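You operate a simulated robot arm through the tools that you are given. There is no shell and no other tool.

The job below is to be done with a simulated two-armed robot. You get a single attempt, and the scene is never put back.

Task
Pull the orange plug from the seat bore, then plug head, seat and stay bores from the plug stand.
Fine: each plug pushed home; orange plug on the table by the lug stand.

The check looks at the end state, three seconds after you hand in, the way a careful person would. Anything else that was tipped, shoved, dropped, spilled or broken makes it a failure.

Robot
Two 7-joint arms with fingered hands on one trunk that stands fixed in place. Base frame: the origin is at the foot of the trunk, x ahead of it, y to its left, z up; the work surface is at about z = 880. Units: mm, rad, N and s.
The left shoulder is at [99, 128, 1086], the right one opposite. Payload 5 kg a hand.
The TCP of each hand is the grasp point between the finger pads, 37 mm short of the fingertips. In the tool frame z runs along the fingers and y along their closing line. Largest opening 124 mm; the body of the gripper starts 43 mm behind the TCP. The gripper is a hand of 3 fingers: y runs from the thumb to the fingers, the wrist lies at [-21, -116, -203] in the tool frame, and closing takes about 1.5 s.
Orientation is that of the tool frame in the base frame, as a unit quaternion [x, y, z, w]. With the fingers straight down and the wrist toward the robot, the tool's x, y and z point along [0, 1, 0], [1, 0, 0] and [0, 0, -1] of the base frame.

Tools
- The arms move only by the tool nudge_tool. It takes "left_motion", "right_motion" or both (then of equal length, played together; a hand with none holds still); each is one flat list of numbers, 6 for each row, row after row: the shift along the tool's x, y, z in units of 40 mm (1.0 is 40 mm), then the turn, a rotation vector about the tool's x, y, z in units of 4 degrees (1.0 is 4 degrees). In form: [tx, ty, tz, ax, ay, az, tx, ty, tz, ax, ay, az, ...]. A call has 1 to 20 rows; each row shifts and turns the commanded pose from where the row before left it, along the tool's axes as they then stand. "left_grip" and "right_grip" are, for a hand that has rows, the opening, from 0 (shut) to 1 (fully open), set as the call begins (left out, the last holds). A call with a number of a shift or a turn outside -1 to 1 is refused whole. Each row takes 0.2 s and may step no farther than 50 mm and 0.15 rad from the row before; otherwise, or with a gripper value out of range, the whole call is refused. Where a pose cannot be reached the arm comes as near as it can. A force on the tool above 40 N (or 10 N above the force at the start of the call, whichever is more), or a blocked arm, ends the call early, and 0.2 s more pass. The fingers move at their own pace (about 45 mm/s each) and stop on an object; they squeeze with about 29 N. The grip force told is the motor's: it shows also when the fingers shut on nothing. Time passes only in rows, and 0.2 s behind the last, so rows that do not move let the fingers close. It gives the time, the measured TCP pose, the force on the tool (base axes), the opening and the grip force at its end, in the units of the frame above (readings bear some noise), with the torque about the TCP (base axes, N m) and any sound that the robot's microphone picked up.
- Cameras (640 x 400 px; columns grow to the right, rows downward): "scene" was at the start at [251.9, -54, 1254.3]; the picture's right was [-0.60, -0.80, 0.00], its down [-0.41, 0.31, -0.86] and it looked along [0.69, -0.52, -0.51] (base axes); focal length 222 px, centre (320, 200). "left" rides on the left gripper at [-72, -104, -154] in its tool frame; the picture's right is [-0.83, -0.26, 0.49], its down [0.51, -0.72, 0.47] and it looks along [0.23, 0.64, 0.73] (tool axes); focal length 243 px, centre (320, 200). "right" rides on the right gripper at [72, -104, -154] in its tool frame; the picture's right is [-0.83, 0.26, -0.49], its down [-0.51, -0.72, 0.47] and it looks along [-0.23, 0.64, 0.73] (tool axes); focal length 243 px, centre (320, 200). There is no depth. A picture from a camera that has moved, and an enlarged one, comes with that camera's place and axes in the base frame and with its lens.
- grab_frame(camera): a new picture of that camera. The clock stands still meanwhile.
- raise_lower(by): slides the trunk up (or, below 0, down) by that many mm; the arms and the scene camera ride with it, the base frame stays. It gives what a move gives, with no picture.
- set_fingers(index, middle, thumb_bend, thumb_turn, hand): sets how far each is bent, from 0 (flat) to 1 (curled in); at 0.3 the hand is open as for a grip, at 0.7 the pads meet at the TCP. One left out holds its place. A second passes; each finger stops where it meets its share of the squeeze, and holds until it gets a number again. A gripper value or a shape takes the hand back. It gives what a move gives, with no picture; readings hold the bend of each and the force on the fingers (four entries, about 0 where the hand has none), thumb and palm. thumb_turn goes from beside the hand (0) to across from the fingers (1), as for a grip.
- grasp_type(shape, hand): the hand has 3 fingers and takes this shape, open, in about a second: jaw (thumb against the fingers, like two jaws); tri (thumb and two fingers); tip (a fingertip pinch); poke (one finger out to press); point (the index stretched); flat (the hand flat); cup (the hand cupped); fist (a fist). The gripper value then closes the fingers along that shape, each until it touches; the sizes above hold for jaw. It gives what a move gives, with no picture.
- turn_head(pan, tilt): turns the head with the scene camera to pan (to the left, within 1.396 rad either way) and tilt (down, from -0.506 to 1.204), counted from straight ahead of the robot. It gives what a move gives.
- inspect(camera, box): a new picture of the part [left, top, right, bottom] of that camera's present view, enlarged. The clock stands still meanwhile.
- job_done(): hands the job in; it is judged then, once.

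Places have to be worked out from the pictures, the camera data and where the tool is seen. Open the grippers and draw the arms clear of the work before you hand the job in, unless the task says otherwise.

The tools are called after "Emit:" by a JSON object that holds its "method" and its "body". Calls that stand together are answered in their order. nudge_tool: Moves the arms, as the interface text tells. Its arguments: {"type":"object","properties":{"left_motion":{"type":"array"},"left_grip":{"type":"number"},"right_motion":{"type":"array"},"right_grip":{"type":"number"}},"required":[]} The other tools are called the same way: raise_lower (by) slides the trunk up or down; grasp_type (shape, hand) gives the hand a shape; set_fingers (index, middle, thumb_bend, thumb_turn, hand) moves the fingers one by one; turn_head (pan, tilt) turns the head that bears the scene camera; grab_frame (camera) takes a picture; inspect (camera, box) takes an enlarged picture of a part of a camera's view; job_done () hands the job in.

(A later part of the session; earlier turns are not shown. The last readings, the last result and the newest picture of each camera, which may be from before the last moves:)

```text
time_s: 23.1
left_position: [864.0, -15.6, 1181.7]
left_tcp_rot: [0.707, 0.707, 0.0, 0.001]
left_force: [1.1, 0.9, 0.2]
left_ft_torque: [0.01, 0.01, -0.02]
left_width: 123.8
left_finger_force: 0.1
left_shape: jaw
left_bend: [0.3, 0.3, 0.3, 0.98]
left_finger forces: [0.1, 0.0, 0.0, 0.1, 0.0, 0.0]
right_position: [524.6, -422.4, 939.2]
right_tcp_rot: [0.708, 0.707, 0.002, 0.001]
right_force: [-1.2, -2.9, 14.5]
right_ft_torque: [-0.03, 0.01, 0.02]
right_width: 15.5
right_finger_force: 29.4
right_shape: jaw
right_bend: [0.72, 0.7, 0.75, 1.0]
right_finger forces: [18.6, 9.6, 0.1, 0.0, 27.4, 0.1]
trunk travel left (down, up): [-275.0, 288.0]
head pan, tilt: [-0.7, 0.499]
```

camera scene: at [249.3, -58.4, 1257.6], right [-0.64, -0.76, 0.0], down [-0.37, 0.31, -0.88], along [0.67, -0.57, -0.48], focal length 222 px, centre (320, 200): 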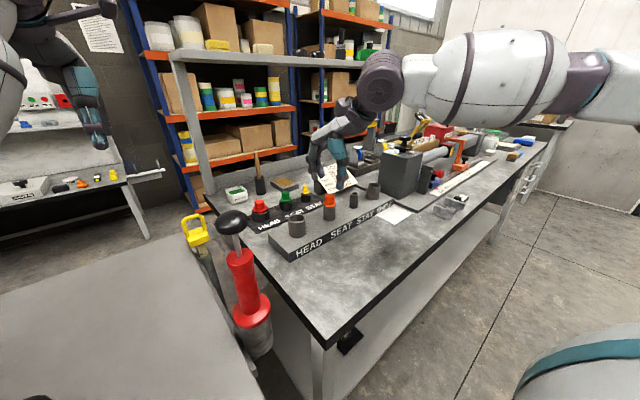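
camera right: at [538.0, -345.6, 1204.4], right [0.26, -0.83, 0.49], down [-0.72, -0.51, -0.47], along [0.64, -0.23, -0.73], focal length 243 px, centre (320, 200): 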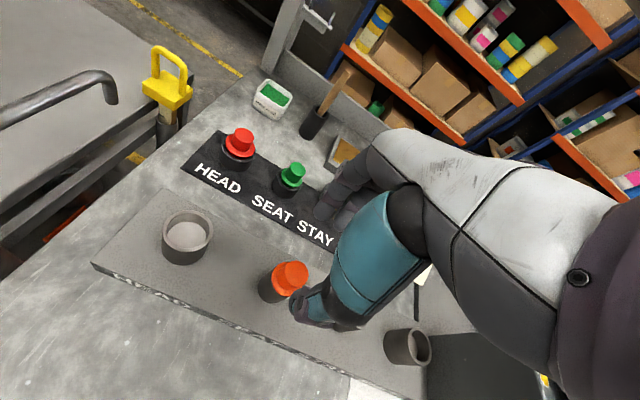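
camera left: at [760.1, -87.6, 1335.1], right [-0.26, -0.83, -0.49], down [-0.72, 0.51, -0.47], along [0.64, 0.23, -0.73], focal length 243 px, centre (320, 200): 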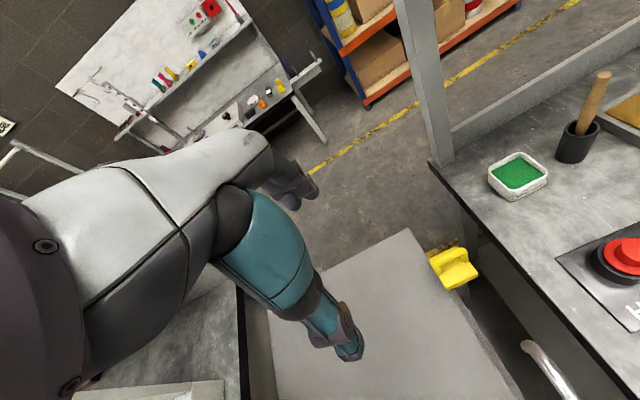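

Contact: 14.5 N at z = 939. I back off 1 mm and open the fingers modestly.

Emit:
{"method": "nudge_tool", "body": {"right_motion": [0, 0, -0.03, 0, 0, 0, 0, 0, 0, 0, 0, 0]}}

Emit:
{"method": "nudge_tool", "body": {"right_motion": [0, 0, 0, 0, 0, 0, 0, 0, 0, 0, 0, 0, 0, 0, 0, 0, 0, 0, 0, 0, 0, 0, 0, 0, 0, 0, 0, 0, 0, 0, 0, 0, 0, 0, 0, 0], "right_grip": 0.42}}

Emit:
{"method": "inspect", "body": {"camera": "scene", "box": [320, 200, 380, 250]}}

```text
time_s: 23.7
left_position: [865.2, -14.5, 1181.5]
left_tcp_rot: [0.707, 0.707, 0.0, 0.001]
left_force: [0.1, -0.3, 0.4]
left_ft_torque: [0.0, -0.02, -0.03]
left_width: 123.7
left_finger_force: 0.1
left_shape: jaw
left_bend: [0.3, 0.3, 0.3, 0.98]
left_finger forces: [0.1, 0.1, 0.0, 0.0, 0.0, 0.0]
right_position: [523.7, -421.0, 940.1]
right_tcp_rot: [0.707, 0.707, 0.001, 0.0]
right_force: [0.4, -2.4, 11.6]
right_ft_torque: [-0.04, -0.02, -0.04]
right_width: 16.0
right_finger_force: 29.1
right_shape: jaw
right_bend: [0.72, 0.7, 0.75, 1.0]
right_finger forces: [19.1, 9.5, 0.1, 0.0, 26.6, 0.0]
trunk travel left (down, up): [-275.0, 288.0]
head pan, tilt: [-0.7, 0.499]
```

```text
time_s: 25.1
left_position: [865.9, -14.7, 1181.1]
left_tcp_rot: [0.707, 0.707, 0.001, 0.0]
left_force: [-0.7, -0.1, 0.0]
left_ft_torque: [0.01, -0.02, -0.02]
left_width: 123.7
left_finger_force: 0.0
left_shape: jaw
left_bend: [0.3, 0.3, 0.3, 0.98]
left_finger forces: [0.0, 0.1, 0.0, 0.0, 0.0, 0.0]
right_position: [525.4, -422.8, 938.7]
right_tcp_rot: [0.707, 0.707, 0.0, 0.0]
right_force: [-0.2, 0.2, 0.5]
right_ft_torque: [-0.02, -0.01, 0.01]
right_width: 51.5
right_finger_force: 0.1
right_shape: jaw
right_bend: [0.74, 0.48, 0.72, 1.0]
right_finger forces: [0.0, 0.0, 0.0, 0.1, 0.1, 0.0]
trunk travel left (down, up): [-275.0, 288.0]
head pan, tilt: [-0.7, 0.499]
```

```text
8.00 times, centred on (350, 225) of scene
camera zoom: at [249.5, -58.5, 1257.5], right [-0.64, -0.76, 0.0], down [-0.37, 0.31, -0.88], along [0.67, -0.57, -0.48], focal length 1774 px, centre (80, 0)
```

zoom: 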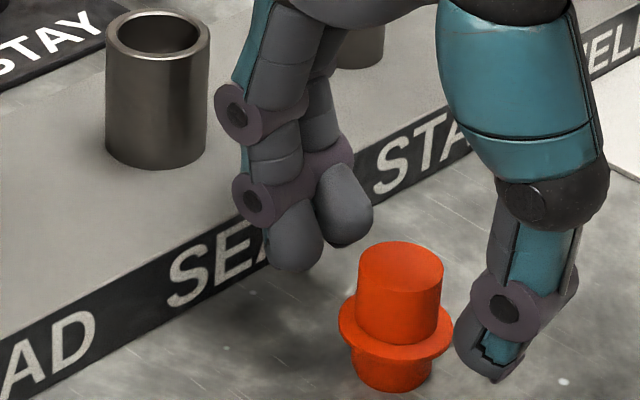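

The orange plug stands upright on the table in front of the lug stand. I lift straight up, then travel above the green plug.

Emit:
{"method": "nudge_tool", "body": {"right_motion": [0, 0, -0.4, 0, 0, 0, 0, 0, -0.8, 0, 0, 0, 0, 0, -0.9, 0, 0, 0, 0, 0, -0.9, 0, 0, 0, 0.16, 0.97, 0, 0, 0, 0, 0.16, 0.97, 0, 0, 0, 0, 0.16, 0.97, 0, 0, 0, 0, 0.16, 0.97, 0, 0, 0, 0, 0.16, 0.97, 0, 0, 0, 0, 0.16, 0.97, 0, 0, 0, 0, 0.16, 0.97, 0, 0, 0, 0, 0, 0, 0, 0, 0, 0, 0, 0, 0, 0, 0, 0], "right_grip": 0.5}}

Emit:
{"method": "grab_frame", "body": {"camera": "scene"}}

Emit:
{"method": "grab_frame", "body": {"camera": "right"}}

```text
time_s: 27.9
left_position: [865.6, -14.4, 1181.8]
left_tcp_rot: [0.707, 0.707, 0.0, 0.0]
left_force: [-0.1, -0.4, -0.9]
left_ft_torque: [-0.01, -0.02, -0.02]
left_width: 123.8
left_finger_force: 0.1
left_shape: jaw
left_bend: [0.3, 0.3, 0.3, 0.98]
left_finger forces: [0.0, 0.1, 0.0, 0.0, 0.1, 0.0]
right_position: [797.1, -375.5, 1057.5]
right_tcp_rot: [0.707, 0.707, 0.0, 0.0]
right_force: [-0.7, 1.1, 0.5]
right_ft_torque: [-0.02, 0.04, 0.01]
right_width: 61.7
right_finger_force: 0.0
right_shape: jaw
right_bend: [0.74, 0.45, 0.69, 1.0]
right_finger forces: [0.1, 0.0, 0.1, 0.1, 0.0, 0.0]
trunk travel left (down, up): [-275.0, 288.0]
head pan, tilt: [-0.7, 0.499]
```

```text
taken
camera scene: at [249.9, -58.2, 1257.5], right [-0.64, -0.76, 0.0], down [-0.37, 0.31, -0.88], along [0.67, -0.57, -0.48], focal length 222 px, centre (320, 200)
```

scene: 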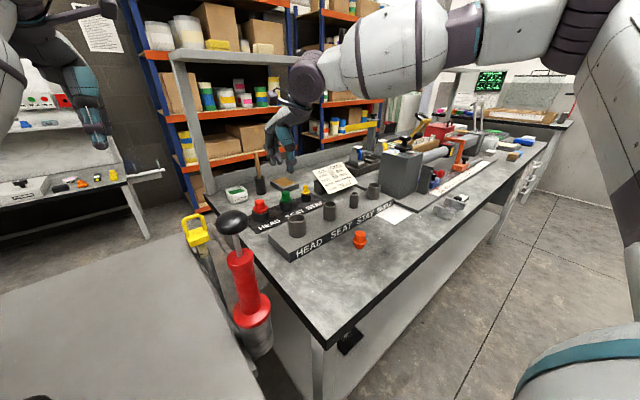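

```text
taken
camera right: at [692.4, -303.0, 1212.8], right [0.26, -0.83, 0.49], down [-0.72, -0.51, -0.47], along [0.64, -0.23, -0.73], focal length 243 px, centre (320, 200)
```

right: 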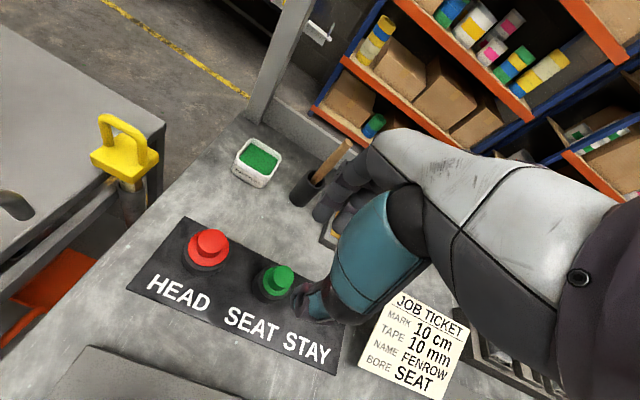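

I zoom in on the green plug from both cameras to refine its position.

Emit:
{"method": "inspect", "body": {"camera": "scene", "box": [240, 110, 320, 220]}}

Emit:
{"method": "inspect", "body": {"camera": "scene", "box": [245, 170, 325, 220]}}

Emit:
{"method": "inspect", "body": {"camera": "right", "box": [180, 210, 340, 340]}}

```text
3.64 times, centred on (280, 165) of scene
camera zoom: at [249.9, -58.2, 1257.5], right [-0.64, -0.76, 0.0], down [-0.37, 0.31, -0.88], along [0.67, -0.57, -0.48], focal length 806 px, centre (466, 327)
```

zoom: 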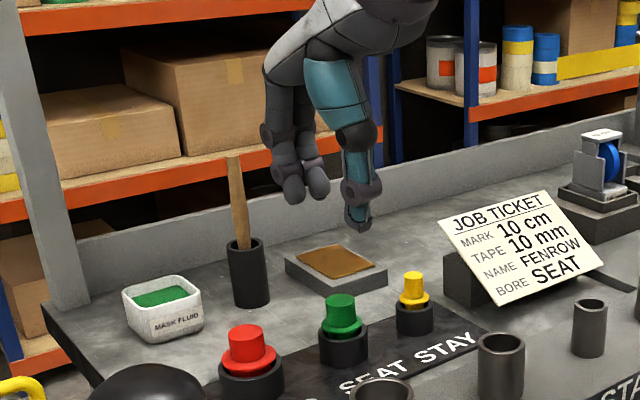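

```text
8.00 times, centred on (285, 195) of scene
camera zoom: at [249.9, -58.2, 1257.5], right [-0.64, -0.76, 0.0], down [-0.37, 0.31, -0.88], along [0.67, -0.57, -0.48], focal length 1774 px, centre (600, 240)
```

zoom: 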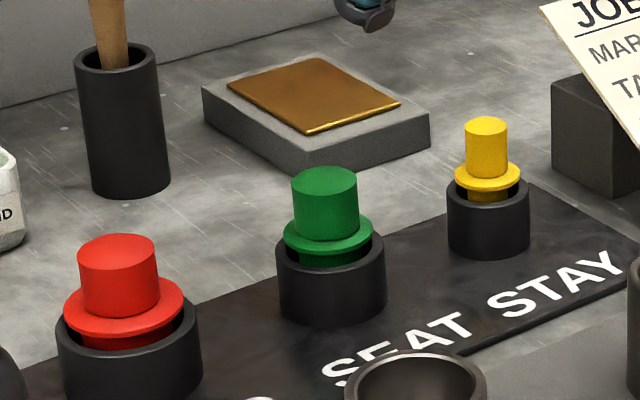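

```text
3.08 times, centred on (260, 275) of right
camera zoom: at [692.4, -303.0, 1212.8], right [0.26, -0.83, 0.49], down [-0.72, -0.51, -0.47], along [0.64, -0.23, -0.73], focal length 746 px, centre (505, -31)
```

zoom: 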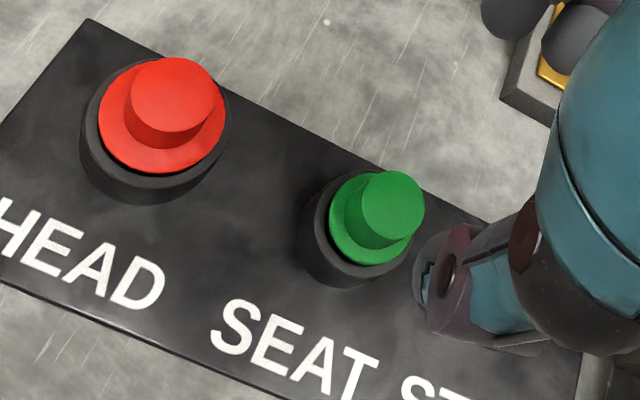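

Both cameras agree: green plug at (797,-377), top about 943.6. I descend to TCP z of about 965, the same offset as for the orange plug, and check before closing.

Emit:
{"method": "nudge_tool", "body": {"right_motion": [-0.04, 0, 0.6, 0, 0, 0, 0, 0, 0.6, 0, 0, 0, 0, 0, 0.5, 0, 0, 0, 0, 0, 0.3, 0, 0, 0, 0, 0, 0.2, 0, 0, 0, 0, 0, 0.1, 0, 0, 0, 0, 0, 0, 0, 0, 0, 0, 0, 0, 0, 0, 0]}}

Emit:
{"method": "inspect", "body": {"camera": "scene", "box": [245, 150, 325, 220]}}

Emit:
{"method": "inspect", "body": {"camera": "right", "box": [250, 210, 350, 330]}}

```text
time_s: 29.7
left_position: [864.7, -15.0, 1180.9]
left_tcp_rot: [0.707, 0.707, 0.0, 0.0]
left_force: [-0.2, 0.4, 0.7]
left_ft_torque: [-0.02, -0.01, -0.03]
left_width: 123.4
left_finger_force: 0.2
left_shape: jaw
left_bend: [0.3, 0.3, 0.3, 0.98]
left_finger forces: [0.1, 0.1, 0.1, 0.0, 0.0, 0.0]
right_position: [798.6, -378.2, 967.1]
right_tcp_rot: [0.707, 0.707, 0.0, 0.0]
right_force: [-0.8, 0.7, 0.6]
right_ft_torque: [0.04, 0.02, -0.02]
right_width: 61.7
right_finger_force: 0.0
right_shape: jaw
right_bend: [0.74, 0.45, 0.69, 1.0]
right_finger forces: [0.0, 0.0, 0.0, 0.0, 0.1, 0.0]
trunk travel left (down, up): [-275.0, 288.0]
head pan, tilt: [-0.7, 0.499]
```

```text
5.71 times, centred on (285, 185) of scene
camera zoom: at [249.4, -58.5, 1257.5], right [-0.64, -0.76, 0.0], down [-0.37, 0.31, -0.88], along [0.67, -0.57, -0.48], focal length 1267 px, centre (520, 286)
```

zoom: 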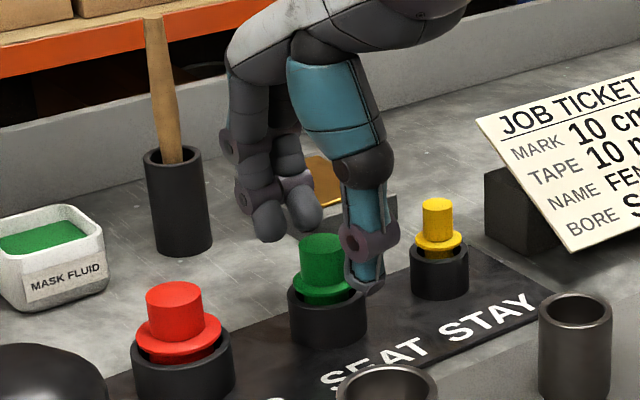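

```text
3.33 times, centred on (300, 270) of right
camera zoom: at [692.5, -305.3, 1122.1], right [0.26, -0.83, 0.49], down [-0.72, -0.51, -0.47], along [0.64, -0.23, -0.73], focal length 809 px, centre (387, -33)
```

zoom: 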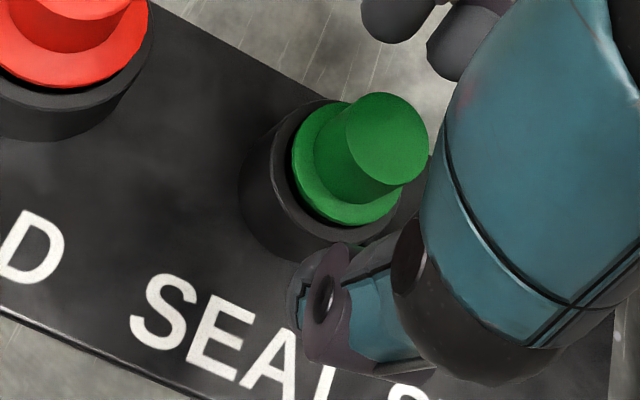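

Compared with the gripped orange view, the hand should go about 1.5 mm toward -x and 2 mm lower. I do that and close.

Emit:
{"method": "nudge_tool", "body": {"right_motion": [0.02, -0.04, 0.05, 0, 0, 0, 0, 0, 0, 0, 0, 0]}}

Emit:
{"method": "nudge_tool", "body": {"right_motion": [0, 0, 0, 0, 0, 0, 0, 0, 0, 0, 0, 0, 0, 0, 0, 0, 0, 0, 0, 0, 0, 0, 0, 0, 0, 0, 0, 0, 0, 0, 0, 0, 0, 0, 0, 0, 0, 0, 0, 0, 0, 0], "right_grip": 0}}

Emit:
{"method": "inspect", "body": {"camera": "scene", "box": [245, 150, 325, 220]}}

Emit:
{"method": "inspect", "body": {"camera": "right", "box": [250, 210, 350, 330]}}

```text
time_s: 30.3
left_position: [865.9, -15.1, 1182.0]
left_tcp_rot: [0.707, 0.708, 0.001, 0.0]
left_force: [-0.4, 0.6, -0.3]
left_ft_torque: [-0.01, -0.01, -0.02]
left_width: 123.6
left_finger_force: 0.1
left_shape: jaw
left_bend: [0.3, 0.3, 0.3, 0.98]
left_finger forces: [0.0, 0.0, 0.1, 0.0, 0.0, 0.1]
right_position: [795.3, -378.5, 964.7]
right_tcp_rot: [0.708, 0.707, -0.001, 0.0]
right_force: [0.1, 0.3, -0.1]
right_ft_torque: [0.0, 0.03, 0.0]
right_width: 62.0
right_finger_force: 0.0
right_shape: jaw
right_bend: [0.74, 0.45, 0.69, 1.0]
right_finger forces: [0.0, 0.0, 0.0, 0.0, 0.1, 0.0]
trunk travel left (down, up): [-275.0, 288.0]
head pan, tilt: [-0.7, 0.499]
```

```text
time_s: 31.9
left_position: [864.2, -14.8, 1180.7]
left_tcp_rot: [0.707, 0.707, 0.0, 0.0]
left_force: [-0.1, 0.2, 0.4]
left_ft_torque: [0.02, 0.01, -0.05]
left_width: 123.8
left_finger_force: 0.0
left_shape: jaw
left_bend: [0.3, 0.3, 0.3, 0.98]
left_finger forces: [0.0, 0.1, 0.1, 0.1, 0.0, 0.0]
right_position: [796.1, -378.2, 964.0]
right_tcp_rot: [0.707, 0.707, 0.0, -0.001]
right_force: [0.2, 0.4, -0.2]
right_ft_torque: [0.0, 0.02, -0.01]
right_width: 16.0
right_finger_force: 28.5
right_shape: jaw
right_bend: [0.72, 0.63, 0.74, 1.0]
right_finger forces: [14.7, 8.9, 0.0, 0.0, 24.5, 0.0]
trunk travel left (down, up): [-275.0, 288.0]
head pan, tilt: [-0.7, 0.499]
```

```text
5.71 times, centred on (285, 185) of scene
camera zoom: at [249.4, -58.5, 1257.5], right [-0.64, -0.76, 0.0], down [-0.37, 0.31, -0.88], along [0.67, -0.57, -0.48], focal length 1267 px, centre (520, 286)
```

zoom: 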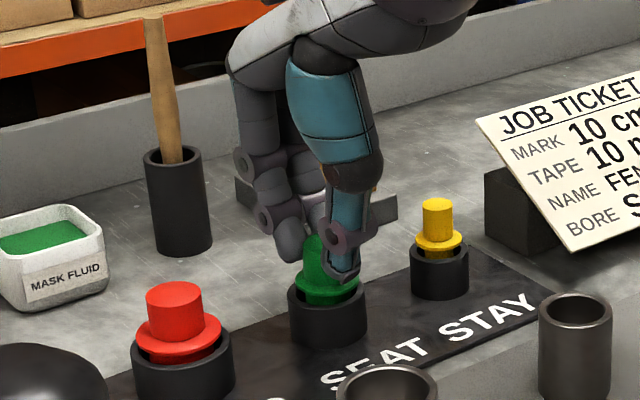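

```text
3.33 times, centred on (300, 270) of right
camera zoom: at [690.8, -304.9, 1119.9], right [0.26, -0.83, 0.49], down [-0.72, -0.51, -0.47], along [0.64, -0.23, -0.73], focal length 809 px, centre (387, -33)
```

zoom: 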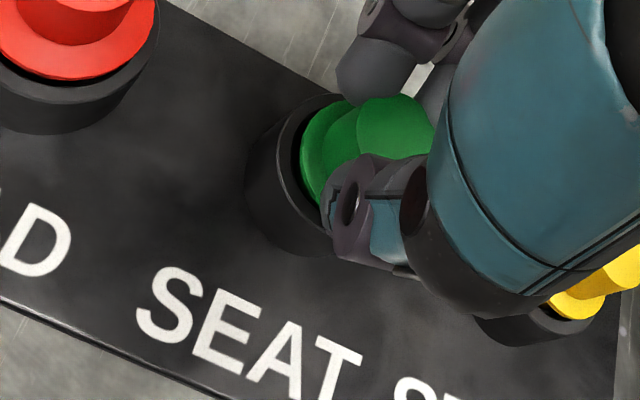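

Gripped (index 14.7, middle 8.9, thumb 24.5 N). I lift the green plug out, slowly at first, to about z = 1065.

Emit:
{"method": "nudge_tool", "body": {"right_motion": [0, 0, -0.1, 0, 0, 0, 0, 0, -0.1, 0, 0, 0, 0, 0, -0.15, 0, 0, 0, 0, 0, -0.2, 0, 0, 0, 0, 0, -0.5, 0, 0, 0, 0, 0, -0.7, 0, 0, 0, 0, 0, -0.75, 0, 0, 0, 0, 0, 0, 0, 0, 0]}}

Emit:
{"method": "inspect", "body": {"camera": "scene", "box": [245, 120, 325, 220]}}

Emit:
{"method": "inspect", "body": {"camera": "right", "box": [250, 210, 350, 330]}}

```text
time_s: 33.7
left_position: [866.0, -14.5, 1181.2]
left_tcp_rot: [0.707, 0.707, -0.001, 0.0]
left_force: [-0.2, 0.3, 0.4]
left_ft_torque: [0.03, 0.02, -0.02]
left_width: 123.8
left_finger_force: 0.1
left_shape: jaw
left_bend: [0.3, 0.3, 0.3, 0.98]
left_finger forces: [0.1, 0.1, 0.1, 0.0, 0.0, 0.0]
right_position: [795.0, -377.7, 1066.0]
right_tcp_rot: [0.706, 0.708, -0.001, 0.0]
right_force: [-0.6, 0.2, -0.4]
right_ft_torque: [0.01, 0.0, 0.03]
right_width: 16.3
right_finger_force: 28.9
right_shape: jaw
right_bend: [0.72, 0.63, 0.74, 1.0]
right_finger forces: [14.9, 9.1, 0.0, 0.0, 24.5, 0.1]
trunk travel left (down, up): [-275.0, 288.0]
head pan, tilt: [-0.7, 0.499]
```

```text
4.00 times, centred on (285, 170) of scene
camera zoom: at [249.8, -58.9, 1257.4], right [-0.64, -0.76, 0.0], down [-0.37, 0.31, -0.88], along [0.67, -0.57, -0.48], focal length 887 px, centre (460, 320)
```

zoom: 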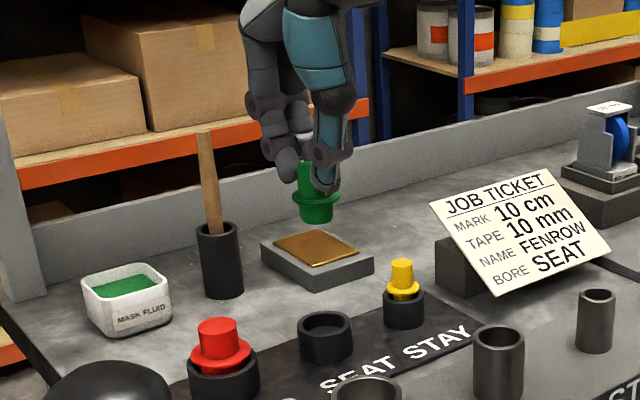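

```text
3.33 times, centred on (300, 270) of right
camera zoom: at [690.6, -305.2, 1221.3], right [0.26, -0.83, 0.49], down [-0.72, -0.51, -0.47], along [0.64, -0.23, -0.73], focal length 809 px, centre (387, -33)
```

zoom: 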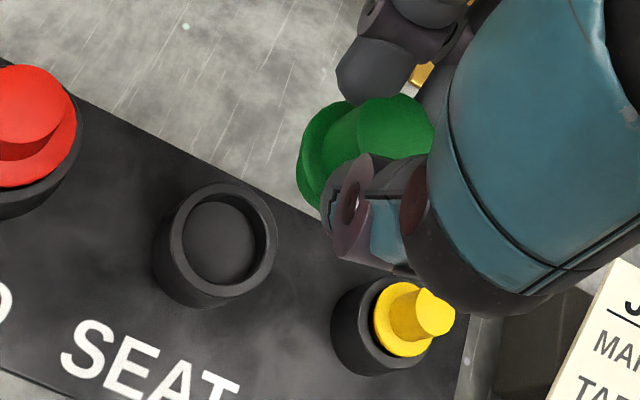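

The green plug is held upright. I move it over the SEAT bore (target TCP about (637.6,-422.5)) and lower to about 20 mm above the rim.

Emit:
{"method": "nudge_tool", "body": {"right_motion": [-0.223, -0.79, 0, 0, 0, 0, -0.223, -0.79, 0, 0, 0, 0, -0.223, -0.79, 0, 0, 0, 0, -0.223, -0.79, 0, 0, 0, 0, -0.223, -0.79, 0, 0, 0, 0, 0, 0, 0.4, 0, 0, 0, 0, 0, 0.3, 0, 0, 0, 0, 0, 0, 0, 0, 0, 0, 0, 0, 0, 0, 0]}}

Emit:
{"method": "inspect", "body": {"camera": "scene", "box": [310, 165, 360, 225]}}

Emit:
{"method": "inspect", "body": {"camera": "right", "box": [250, 210, 350, 330]}}

```text
time_s: 35.7
left_position: [865.0, -14.8, 1181.5]
left_tcp_rot: [0.707, 0.707, 0.0, 0.0]
left_force: [-0.1, 0.2, 0.6]
left_ft_torque: [0.01, -0.03, -0.03]
left_width: 123.7
left_finger_force: 0.0
left_shape: jaw
left_bend: [0.3, 0.3, 0.3, 0.98]
left_finger forces: [0.0, 0.1, 0.0, 0.0, 0.1, 0.0]
right_position: [637.1, -422.3, 1037.2]
right_tcp_rot: [0.708, 0.707, 0.0, 0.0]
right_force: [-0.5, -0.1, -0.4]
right_ft_torque: [-0.01, -0.02, 0.0]
right_width: 16.0
right_finger_force: 28.9
right_shape: jaw
right_bend: [0.72, 0.63, 0.74, 1.0]
right_finger forces: [14.8, 9.4, 0.0, 0.0, 24.4, 0.0]
trunk travel left (down, up): [-275.0, 288.0]
head pan, tilt: [-0.7, 0.499]
```

```text
6.67 times, centred on (335, 195) of scene
camera zoom: at [249.6, -58.5, 1257.5], right [-0.64, -0.76, 0.0], down [-0.37, 0.31, -0.88], along [0.67, -0.57, -0.48], focal length 1478 px, centre (220, 233)
```

zoom: 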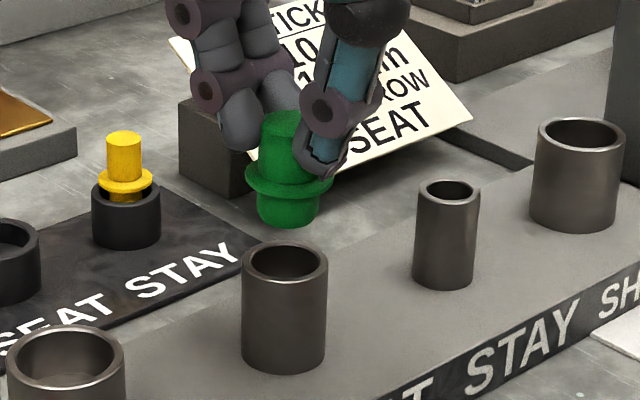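

```text
3.33 times, centred on (300, 270) of right
camera zoom: at [532.4, -349.7, 1192.4], right [0.26, -0.83, 0.49], down [-0.72, -0.51, -0.47], along [0.64, -0.23, -0.73], focal length 809 px, centre (387, -33)
```

zoom: 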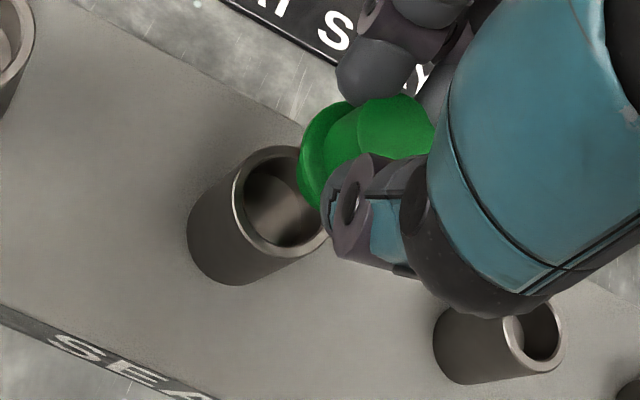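

The scene view puts the plug about 1 mm off, and the right view suggests it sits slightly differently in the hand than the orange one did. I zoom in more before inserting.

Emit:
{"method": "inspect", "body": {"camera": "right", "box": [275, 230, 335, 290]}}

Emit:
{"method": "inspect", "body": {"camera": "scene", "box": [320, 175, 350, 215]}}

```text
6.67 times, centred on (305, 260) of right
camera zoom: at [532.4, -349.7, 1192.4], right [0.26, -0.83, 0.49], down [-0.72, -0.51, -0.47], along [0.64, -0.23, -0.73], focal length 1618 px, centre (420, -200)
```

zoom: 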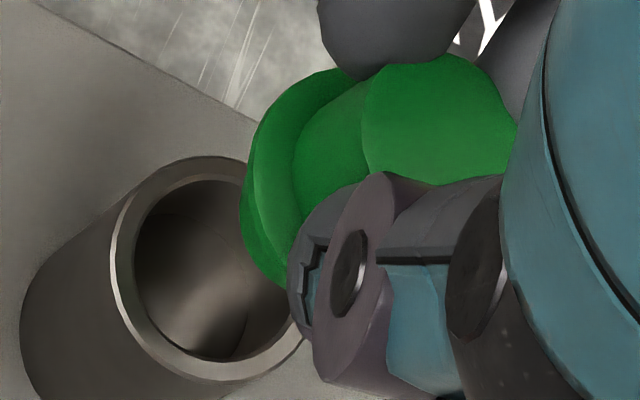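

```text
10.00 times, centred on (335, 195) of scene
camera zoom: at [249.6, -58.5, 1257.5], right [-0.64, -0.76, 0.0], down [-0.37, 0.31, -0.88], along [0.67, -0.57, -0.48], focal length 2217 px, centre (170, 250)
```

zoom: 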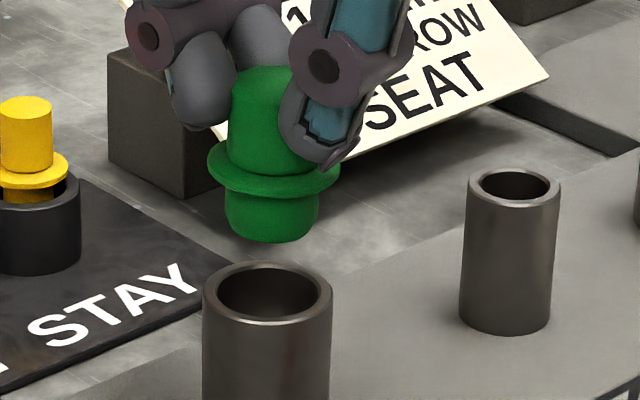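

Combining both views, the green plug sits about (+2.2,-3.3) mm from the bore axis. I correct by (-2.2,+3.2) mm and re-check.

Emit:
{"method": "nudge_tool", "body": {"right_motion": [0.08, -0.055, 0, 0, 0, 0, 0, 0, 0.1, 0, 0, 0, 0, 0, 0, 0, 0, 0]}}

Emit:
{"method": "inspect", "body": {"camera": "right", "box": [275, 230, 335, 290]}}

Emit:
{"method": "inspect", "body": {"camera": "scene", "box": [320, 175, 350, 215]}}

```text
time_s: 36.5
left_position: [865.4, -14.5, 1181.7]
left_tcp_rot: [0.708, 0.707, 0.0, 0.0]
left_force: [-0.1, -0.3, -0.6]
left_ft_torque: [0.01, -0.06, 0.01]
left_width: 123.9
left_finger_force: 0.1
left_shape: jaw
left_bend: [0.3, 0.3, 0.3, 0.98]
left_finger forces: [0.0, 0.1, 0.1, 0.0, 0.1, 0.1]
right_position: [634.4, -417.8, 1034.9]
right_tcp_rot: [0.707, 0.707, -0.001, 0.0]
right_force: [-0.7, -0.6, -0.5]
right_ft_torque: [-0.01, 0.05, 0.0]
right_width: 16.2
right_finger_force: 28.7
right_shape: jaw
right_bend: [0.72, 0.63, 0.74, 1.0]
right_finger forces: [14.9, 9.4, 0.1, 0.1, 24.4, 0.1]
trunk travel left (down, up): [-275.0, 288.0]
head pan, tilt: [-0.7, 0.499]
```

```text
6.67 times, centred on (305, 260) of right
camera zoom: at [529.5, -345.9, 1188.3], right [0.26, -0.83, 0.49], down [-0.72, -0.51, -0.47], along [0.64, -0.23, -0.73], focal length 1618 px, centre (420, -200)
```

zoom: 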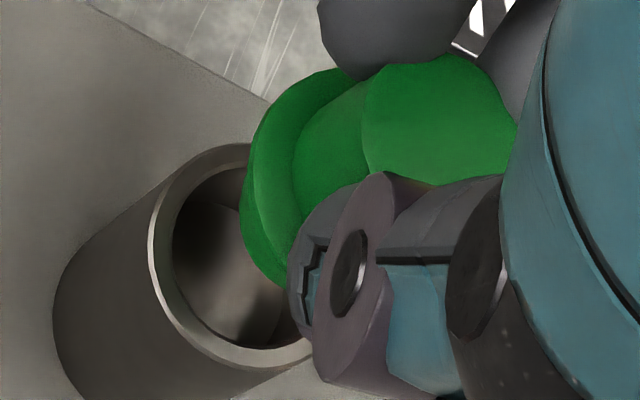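

```text
10.00 times, centred on (335, 195) of scene
camera zoom: at [249.4, -58.3, 1257.6], right [-0.64, -0.76, 0.0], down [-0.37, 0.31, -0.88], along [0.67, -0.57, -0.48], focal length 2217 px, centre (170, 250)
```

zoom: 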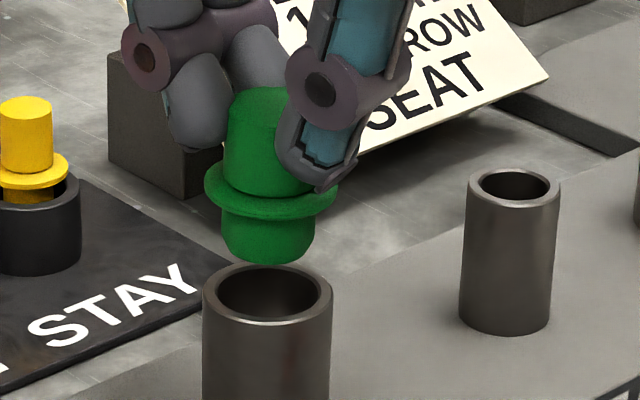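

The scene and right views now both show the plug centred over the bore to about 1 mm. I lower 18 mm toward the rim and look again.

Emit:
{"method": "nudge_tool", "body": {"right_motion": [0, 0, 0.15, 0, 0, 0, 0, 0, 0.15, 0, 0, 0, 0, 0, 0.1, 0, 0, 0, 0, 0, 0.05, 0, 0, 0, 0, 0, 0, 0, 0, 0, 0, 0, 0, 0, 0, 0]}}

Emit:
{"method": "inspect", "body": {"camera": "right", "box": [275, 230, 335, 290]}}

Emit:
{"method": "inspect", "body": {"camera": "scene", "box": [320, 175, 350, 215]}}

```text
time_s: 37.9
left_position: [865.2, -14.6, 1181.4]
left_tcp_rot: [0.707, 0.707, 0.0, 0.0]
left_force: [0.7, 0.1, 0.1]
left_ft_torque: [-0.02, 0.01, 0.02]
left_width: 123.6
left_finger_force: 0.0
left_shape: jaw
left_bend: [0.3, 0.3, 0.3, 0.98]
left_finger forces: [0.0, 0.0, 0.0, 0.0, 0.1, 0.0]
right_position: [633.2, -419.4, 1014.8]
right_tcp_rot: [0.708, 0.707, 0.0, 0.0]
right_force: [-2.3, 1.4, 1.1]
right_ft_torque: [0.06, 0.12, 0.03]
right_width: 15.8
right_finger_force: 28.9
right_shape: jaw
right_bend: [0.72, 0.63, 0.74, 1.0]
right_finger forces: [15.0, 9.2, 0.1, 0.0, 26.6, 0.0]
trunk travel left (down, up): [-275.0, 288.0]
head pan, tilt: [-0.7, 0.499]
```

```text
6.67 times, centred on (305, 260) of right
camera zoom: at [529.1, -345.7, 1169.8], right [0.26, -0.83, 0.49], down [-0.72, -0.51, -0.47], along [0.64, -0.23, -0.73], focal length 1618 px, centre (420, -200)
```

zoom: 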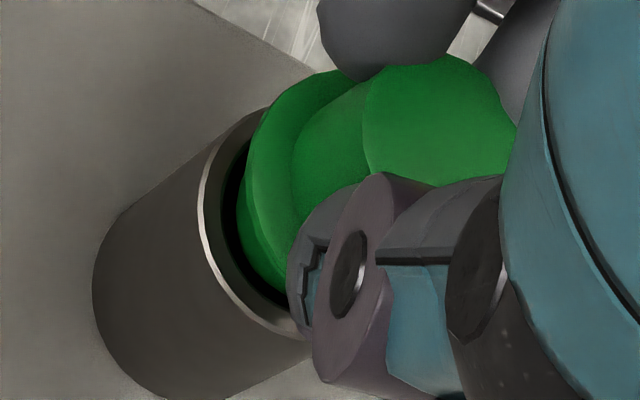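

```text
10.00 times, centred on (335, 195) of scene
camera zoom: at [249.2, -58.4, 1257.6], right [-0.64, -0.76, 0.0], down [-0.37, 0.31, -0.88], along [0.67, -0.57, -0.48], focal length 2217 px, centre (170, 250)
```

zoom: 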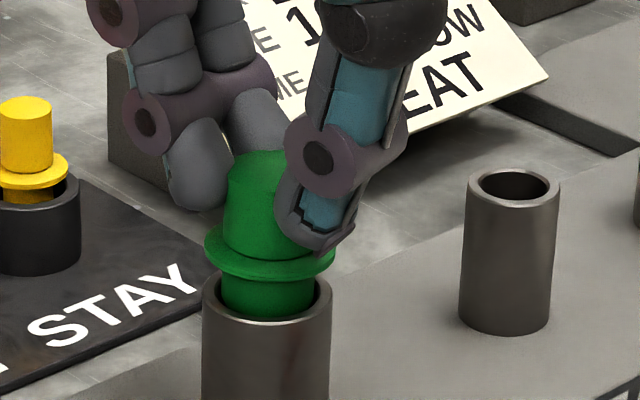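

The plug body is just entering the bore; the small side force (-2.3,+1.4) says it touches the far wall. I shift about 1 mm toward (-x,+y) and go down in small steps.

Emit:
{"method": "nudge_tool", "body": {"right_motion": [0.018, -0.025, 0, 0, 0, 0, 0, 0, 0.05, 0, 0, 0, 0, 0, 0.05, 0, 0, 0, 0, 0, 0.05, 0, 0, 0, 0, 0, 0, 0, 0, 0]}}

Emit:
{"method": "inspect", "body": {"camera": "scene", "box": [320, 175, 350, 215]}}

```text
time_s: 39.1
left_position: [865.0, -12.6, 1182.1]
left_tcp_rot: [0.707, 0.707, -0.001, 0.001]
left_force: [0.4, 1.4, -0.3]
left_ft_torque: [0.01, 0.0, 0.04]
left_width: 124.1
left_finger_force: 0.0
left_shape: jaw
left_bend: [0.3, 0.3, 0.3, 0.98]
left_finger forces: [0.0, 0.0, 0.0, 0.1, 0.1, 0.0]
right_position: [631.6, -416.7, 1010.0]
right_tcp_rot: [0.707, 0.707, 0.0, 0.0]
right_force: [-1.0, 6.6, 4.2]
right_ft_torque: [0.16, 0.03, 0.03]
right_width: 16.1
right_finger_force: 29.3
right_shape: jaw
right_bend: [0.72, 0.63, 0.74, 1.0]
right_finger forces: [18.0, 9.1, 0.1, 0.0, 27.5, 0.1]
trunk travel left (down, up): [-275.0, 288.0]
head pan, tilt: [-0.7, 0.499]
```

```text
10.00 times, centred on (335, 195) of scene
camera zoom: at [248.9, -57.3, 1257.7], right [-0.64, -0.76, 0.0], down [-0.37, 0.31, -0.88], along [0.67, -0.57, -0.48], focal length 2217 px, centre (170, 250)
```

zoom: 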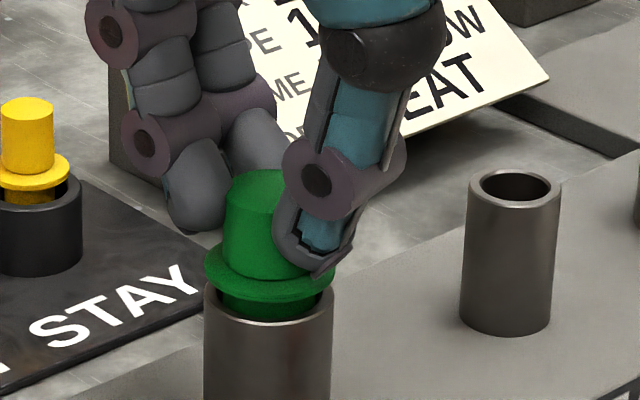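

A side force of +6.6 N in y means the plug presses the -y wall. I relieve by 1 mm in +y and check the force.

Emit:
{"method": "nudge_tool", "body": {"right_motion": [0.025, 0, 0, 0, 0, 0, 0, 0, 0, 0, 0, 0]}}

```text
time_s: 39.7
left_position: [864.0, -14.2, 1180.4]
left_tcp_rot: [0.707, 0.707, 0.0, 0.001]
left_force: [-0.2, 0.2, 0.2]
left_ft_torque: [0.0, -0.02, -0.01]
left_width: 123.9
left_finger_force: 0.0
left_shape: jaw
left_bend: [0.3, 0.3, 0.3, 0.98]
left_finger forces: [0.1, 0.1, 0.1, 0.0, 0.2, 0.1]
right_position: [632.2, -415.7, 1009.5]
right_tcp_rot: [0.707, 0.708, -0.001, 0.0]
right_force: [-2.2, 2.0, 4.7]
right_ft_torque: [0.01, 0.12, 0.01]
right_width: 16.1
right_finger_force: 28.8
right_shape: jaw
right_bend: [0.72, 0.63, 0.74, 1.0]
right_finger forces: [15.8, 9.9, 0.0, 0.0, 27.6, 0.0]
trunk travel left (down, up): [-275.0, 288.0]
head pan, tilt: [-0.7, 0.499]
```

Forces dropped to (-2.2,2.0,4.7). I nudge a little further the same way and step down 3 mm.

Emit:
{"method": "nudge_tool", "body": {"right_motion": [0.012, -0.02, 0, 0, 0, 0, 0, 0, 0.04, 0, 0, 0, 0, 0, 0.04, 0, 0, 0, 0, 0, 0, 0, 0, 0]}}

Emit:
{"method": "inspect", "body": {"camera": "scene", "box": [320, 175, 350, 215]}}

```text
time_s: 40.7
left_position: [864.7, -14.7, 1181.8]
left_tcp_rot: [0.707, 0.707, 0.0, -0.001]
left_force: [0.5, 0.7, -0.2]
left_ft_torque: [-0.03, 0.03, 0.01]
left_width: 123.6
left_finger_force: 0.1
left_shape: jaw
left_bend: [0.3, 0.3, 0.3, 0.98]
left_finger forces: [0.0, 0.0, 0.0, 0.0, 0.0, 0.1]
right_position: [631.9, -416.3, 1006.2]
right_tcp_rot: [0.707, 0.707, 0.0, 0.0]
right_force: [2.3, 1.0, 5.9]
right_ft_torque: [-0.01, -0.09, 0.03]
right_width: 16.1
right_finger_force: 29.1
right_shape: jaw
right_bend: [0.72, 0.63, 0.74, 1.0]
right_finger forces: [17.0, 11.9, 0.1, 0.0, 25.9, 0.0]
trunk travel left (down, up): [-275.0, 288.0]
head pan, tilt: [-0.7, 0.499]
```

```text
10.00 times, centred on (335, 195) of scene
camera zoom: at [249.3, -58.1, 1257.6], right [-0.64, -0.76, 0.0], down [-0.37, 0.31, -0.88], along [0.67, -0.57, -0.48], focal length 2217 px, centre (170, 250)
```

zoom: 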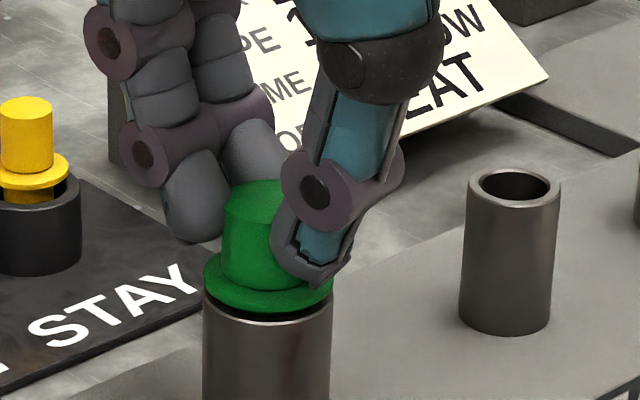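

The plug is nearly home, with the flange a few mm above the rim. I continue down in small steps.

Emit:
{"method": "nudge_tool", "body": {"right_motion": [0, 0.01, 0.04, 0, 0, 0, 0, 0, 0.04, 0, 0, 0, 0, 0, 0.03, 0, 0, 0, 0, 0, 0, 0, 0, 0]}}

Emit:
{"method": "inspect", "body": {"camera": "scene", "box": [320, 175, 350, 215]}}

```text
time_s: 41.7
left_position: [863.3, -13.7, 1181.2]
left_tcp_rot: [0.707, 0.707, 0.0, 0.0]
left_force: [1.2, 0.1, -0.4]
left_ft_torque: [0.0, -0.01, 0.03]
left_width: 123.6
left_finger_force: 0.0
left_shape: jaw
left_bend: [0.3, 0.3, 0.3, 0.98]
left_finger forces: [0.1, 0.0, 0.0, 0.0, 0.1, 0.0]
right_position: [633.4, -416.8, 1002.7]
right_tcp_rot: [0.707, 0.707, 0.001, 0.001]
right_force: [1.3, -1.5, 13.3]
right_ft_torque: [-0.11, 0.0, 0.0]
right_width: 16.4
right_finger_force: 28.8
right_shape: jaw
right_bend: [0.72, 0.63, 0.74, 1.0]
right_finger forces: [16.6, 12.9, 0.0, 0.0, 27.8, 0.0]
trunk travel left (down, up): [-275.0, 288.0]
head pan, tilt: [-0.7, 0.499]
```

```text
10.00 times, centred on (335, 195) of scene
camera zoom: at [248.3, -57.8, 1257.9], right [-0.64, -0.76, 0.0], down [-0.37, 0.31, -0.88], along [0.67, -0.57, -0.48], focal length 2217 px, centre (170, 250)
```

zoom: 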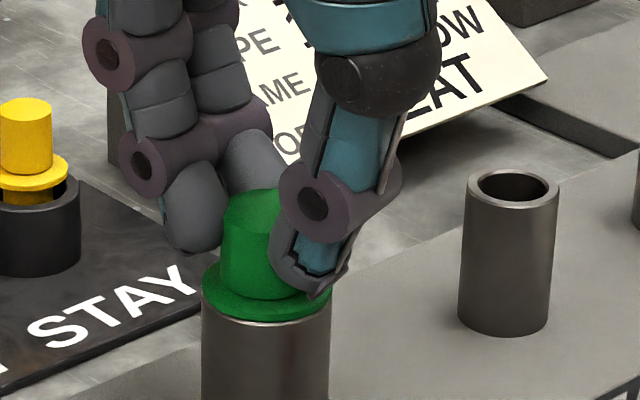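

It looks seated, at 13 N. I push a bit more to make sure it is home.

Emit:
{"method": "nudge_tool", "body": {"right_motion": [0, 0, 0.025, 0, 0, 0, 0, 0, 0.025, 0, 0, 0, 0, 0, 0.02, 0, 0, 0, 0, 0, 0, 0, 0, 0]}}

Emit:
{"method": "inspect", "body": {"camera": "scene", "box": [320, 175, 350, 215]}}

```text
time_s: 42.7
left_position: [862.6, -13.8, 1183.4]
left_tcp_rot: [0.707, 0.708, 0.0, 0.001]
left_force: [0.1, -0.5, -0.1]
left_ft_torque: [0.01, -0.03, -0.01]
left_width: 123.7
left_finger_force: 0.0
left_shape: jaw
left_bend: [0.3, 0.3, 0.3, 0.98]
left_finger forces: [0.0, 0.1, 0.0, 0.0, 0.0, 0.0]
right_position: [631.1, -416.8, 1002.3]
right_tcp_rot: [0.707, 0.707, 0.002, 0.003]
right_force: [4.1, -6.3, 36.1]
right_ft_torque: [-0.29, -0.22, -0.07]
right_width: 17.9
right_finger_force: 29.5
right_shape: jaw
right_bend: [0.72, 0.62, 0.75, 1.0]
right_finger forces: [19.4, 16.4, 0.0, 0.0, 31.2, 0.0]
trunk travel left (down, up): [-275.0, 288.0]
head pan, tilt: [-0.7, 0.499]
```

```text
10.00 times, centred on (335, 195) of scene
camera zoom: at [246.7, -57.2, 1258.3], right [-0.64, -0.76, 0.0], down [-0.36, 0.31, -0.88], along [0.67, -0.57, -0.48], focal length 2217 px, centre (170, 250)
```

zoom: 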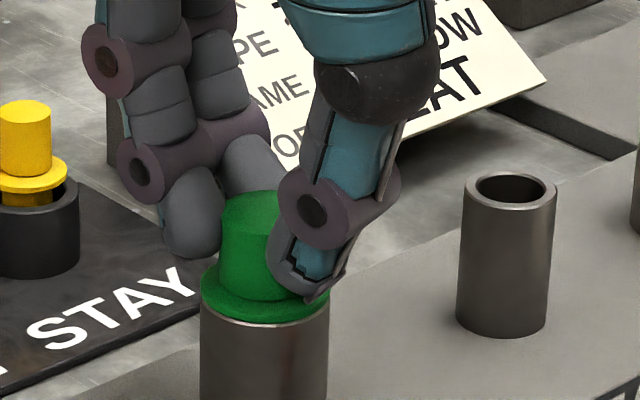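

36 N with no further motion, and the flange rests on the rim: seated. I unload, open and lift straight up.

Emit:
{"method": "nudge_tool", "body": {"right_motion": [0, 0, -0.03, 0, 0, 0, 0, 0, -0.03, 0, 0, 0, 0, 0, 0, 0, 0, 0]}}

Emit:
{"method": "nudge_tool", "body": {"right_motion": [0, 0, 0, 0, 0, 0, 0, 0, 0, 0, 0, 0, 0, 0, 0, 0, 0, 0, 0, 0, 0, 0, 0, 0, 0, 0, 0, 0, 0, 0, 0, 0, 0, 0, 0, 0], "right_grip": 0.5}}

Emit:
{"method": "inspect", "body": {"camera": "scene", "box": [320, 175, 350, 215]}}

Emit:
{"method": "inspect", "body": {"camera": "right", "box": [250, 210, 350, 330]}}

```text
time_s: 43.5
left_position: [863.3, -14.2, 1181.6]
left_tcp_rot: [0.707, 0.707, 0.0, 0.001]
left_force: [0.3, -0.3, -0.1]
left_ft_torque: [-0.02, 0.01, 0.0]
left_width: 123.7
left_finger_force: 0.1
left_shape: jaw
left_bend: [0.3, 0.3, 0.3, 0.98]
left_finger forces: [0.0, 0.0, 0.0, 0.1, 0.0, 0.0]
right_position: [632.1, -415.2, 1003.6]
right_tcp_rot: [0.707, 0.707, 0.002, 0.0]
right_force: [9.0, -5.3, 30.4]
right_ft_torque: [-0.25, -0.43, -0.03]
right_width: 18.1
right_finger_force: 29.4
right_shape: jaw
right_bend: [0.72, 0.62, 0.75, 1.0]
right_finger forces: [20.1, 16.8, 0.0, 0.0, 27.6, 0.0]
trunk travel left (down, up): [-275.0, 288.0]
head pan, tilt: [-0.7, 0.499]
```

```text
time_s: 44.9
left_position: [865.9, -14.7, 1181.0]
left_tcp_rot: [0.706, 0.708, 0.0, 0.0]
left_force: [0.2, -0.2, 0.7]
left_ft_torque: [-0.01, 0.01, -0.01]
left_width: 123.6
left_finger_force: 0.1
left_shape: jaw
left_bend: [0.3, 0.3, 0.3, 0.98]
left_finger forces: [0.0, 0.0, 0.1, 0.1, 0.0, 0.1]
right_position: [633.0, -418.0, 999.7]
right_tcp_rot: [0.707, 0.707, -0.001, 0.0]
right_force: [-0.2, 0.2, 0.0]
right_ft_torque: [-0.01, 0.02, 0.0]
right_width: 61.4
right_finger_force: 0.1
right_shape: jaw
right_bend: [0.74, 0.45, 0.69, 1.0]
right_finger forces: [0.0, 0.0, 0.0, 0.0, 0.0, 0.1]
trunk travel left (down, up): [-275.0, 288.0]
head pan, tilt: [-0.7, 0.499]
```

```text
10.00 times, centred on (335, 195) of scene
camera zoom: at [249.5, -58.6, 1257.5], right [-0.64, -0.76, 0.0], down [-0.37, 0.31, -0.88], along [0.67, -0.57, -0.48], focal length 2217 px, centre (170, 250)
```

zoom: 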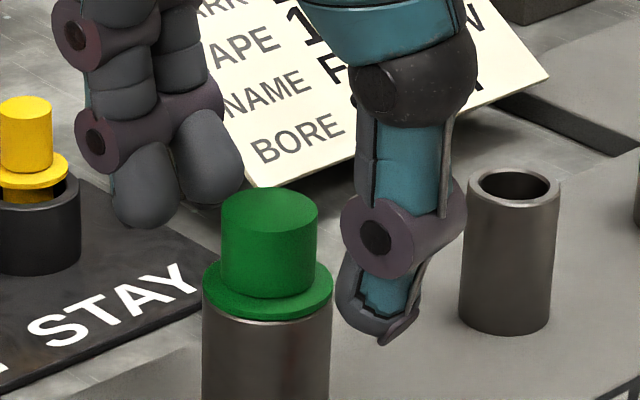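

```text
3.33 times, centred on (300, 270) of right
camera zoom: at [527.5, -343.9, 1155.9], right [0.26, -0.83, 0.49], down [-0.72, -0.51, -0.47], along [0.64, -0.23, -0.73], focal length 809 px, centre (387, -33)
```

zoom: 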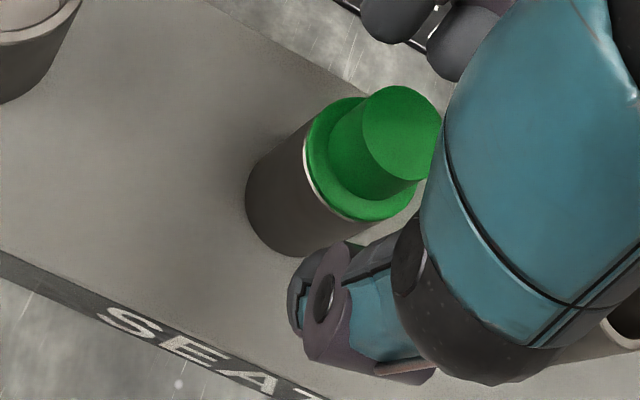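

The green plug is flush in SEAT. I lift up and travel over the yellow plug near (799,-458).

Emit:
{"method": "nudge_tool", "body": {"right_motion": [0, 0, -0.3, 0, 0, 0, 0, 0, -0.6, 0, 0, 0, 0, 0, -0.7, 0, 0, 0, -0.2, 0.825, 0, 0, 0, 0, -0.2, 0.825, 0, 0, 0, 0, -0.2, 0.825, 0, 0, 0, 0, -0.2, 0.825, 0, 0, 0, 0, -0.2, 0.825, 0, 0, 0, 0, 0, 0, 0, 0, 0, 0, 0, 0, 0, 0, 0, 0]}}

Emit:
{"method": "inspect", "body": {"camera": "scene", "box": [250, 160, 330, 220]}}

Emit:
{"method": "inspect", "body": {"camera": "right", "box": [230, 220, 350, 330]}}

```text
time_s: 47.1
left_position: [863.9, -15.0, 1180.0]
left_tcp_rot: [0.707, 0.707, 0.0, 0.0]
left_force: [0.0, 0.3, -1.2]
left_ft_torque: [0.02, 0.0, 0.01]
left_width: 123.8
left_finger_force: 0.0
left_shape: jaw
left_bend: [0.3, 0.3, 0.3, 0.98]
left_finger forces: [0.1, 0.0, 0.0, 0.1, 0.0, 0.0]
right_position: [798.2, -454.5, 1067.9]
right_tcp_rot: [0.707, 0.707, 0.0, -0.001]
right_force: [0.1, 0.0, -0.8]
right_ft_torque: [-0.01, 0.0, 0.0]
right_width: 61.7
right_finger_force: 0.1
right_shape: jaw
right_bend: [0.74, 0.45, 0.69, 1.0]
right_finger forces: [0.0, 0.1, 0.0, 0.1, 0.0, 0.0]
trunk travel left (down, up): [-275.0, 288.0]
head pan, tilt: [-0.7, 0.499]
```

```text
6.67 times, centred on (290, 190) of scene
camera zoom: at [249.8, -58.3, 1257.5], right [-0.64, -0.76, 0.0], down [-0.37, 0.31, -0.88], along [0.67, -0.57, -0.48], focal length 1478 px, centre (520, 267)
```

zoom: 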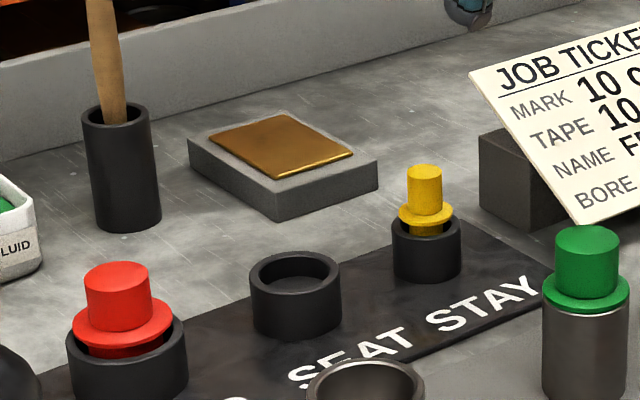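

```text
3.64 times, centred on (290, 275) of right
camera zoom: at [693.1, -382.6, 1222.2], right [0.26, -0.83, 0.49], down [-0.72, -0.51, -0.47], along [0.64, -0.23, -0.73], focal length 882 px, centre (429, -73)
```

zoom: 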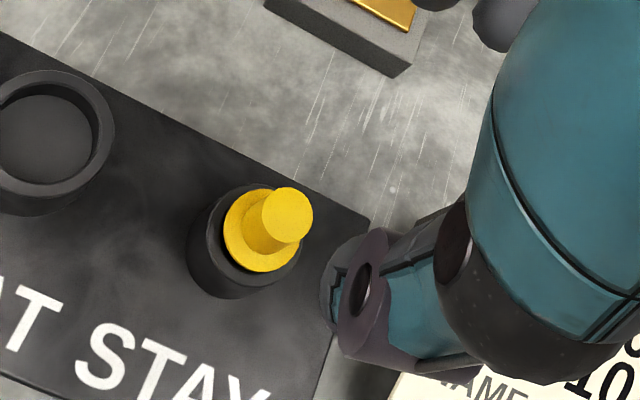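

Yellow plug at (797.3,-457.6), top about 944. From the green grip I learned the fingers' natural centre is roughly (+2,-4) from the TCP, so I aim the TCP at about (795.5,-454) and descend to 965.

Emit:
{"method": "nudge_tool", "body": {"right_motion": [0.012, -0.068, 0.6, 0, 0, 0, 0, 0, 0.6, 0, 0, 0, 0, 0, 0.6, 0, 0, 0, 0, 0, 0.4, 0, 0, 0, 0, 0, 0.25, 0, 0, 0, 0, 0, 0.1, 0, 0, 0, 0, 0, 0, 0, 0, 0, 0, 0, 0, 0, 0, 0]}}

Emit:
{"method": "inspect", "body": {"camera": "scene", "box": [265, 150, 325, 215]}}

Emit:
{"method": "inspect", "body": {"camera": "right", "box": [250, 210, 350, 330]}}

```text
time_s: 48.9
left_position: [865.2, -14.4, 1181.2]
left_tcp_rot: [0.707, 0.707, 0.0, 0.0]
left_force: [-0.7, 1.7, -0.4]
left_ft_torque: [-0.02, 0.0, 0.03]
left_width: 123.6
left_finger_force: 0.1
left_shape: jaw
left_bend: [0.3, 0.3, 0.3, 0.98]
left_finger forces: [0.1, 0.0, 0.0, 0.0, 0.0, 0.1]
right_position: [795.6, -456.5, 962.5]
right_tcp_rot: [0.707, 0.707, 0.0, 0.0]
right_force: [-0.1, 0.0, 0.5]
right_ft_torque: [-0.02, 0.0, 0.01]
right_width: 61.8
right_finger_force: 0.1
right_shape: jaw
right_bend: [0.74, 0.45, 0.69, 1.0]
right_finger forces: [0.0, 0.0, 0.0, 0.0, 0.0, 0.0]
trunk travel left (down, up): [-275.0, 288.0]
head pan, tilt: [-0.7, 0.499]
```

```text
6.15 times, centred on (295, 182) of scene
camera zoom: at [249.4, -58.6, 1257.5], right [-0.64, -0.76, 0.0], down [-0.37, 0.31, -0.88], along [0.67, -0.57, -0.48], focal length 1364 px, centre (474, 308)
```

zoom: 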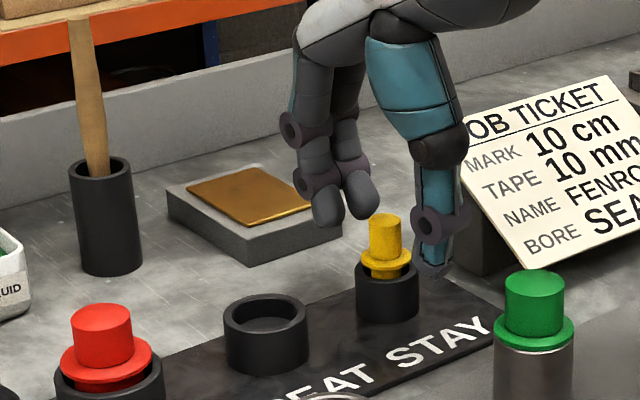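

```text
3.33 times, centred on (300, 270) of right
camera zoom: at [691.0, -383.6, 1118.1], right [0.26, -0.83, 0.49], down [-0.72, -0.51, -0.47], along [0.64, -0.23, -0.73], focal length 809 px, centre (387, -33)
```

zoom: 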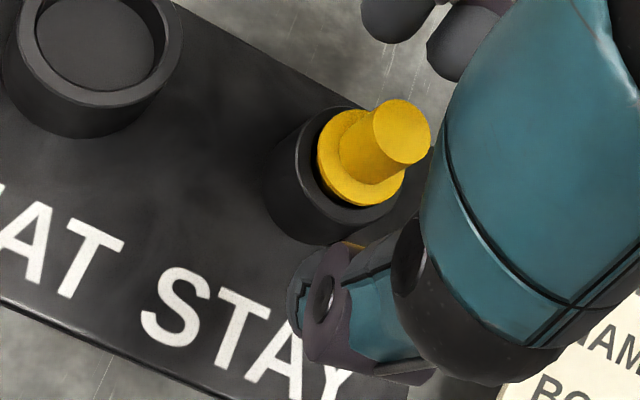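

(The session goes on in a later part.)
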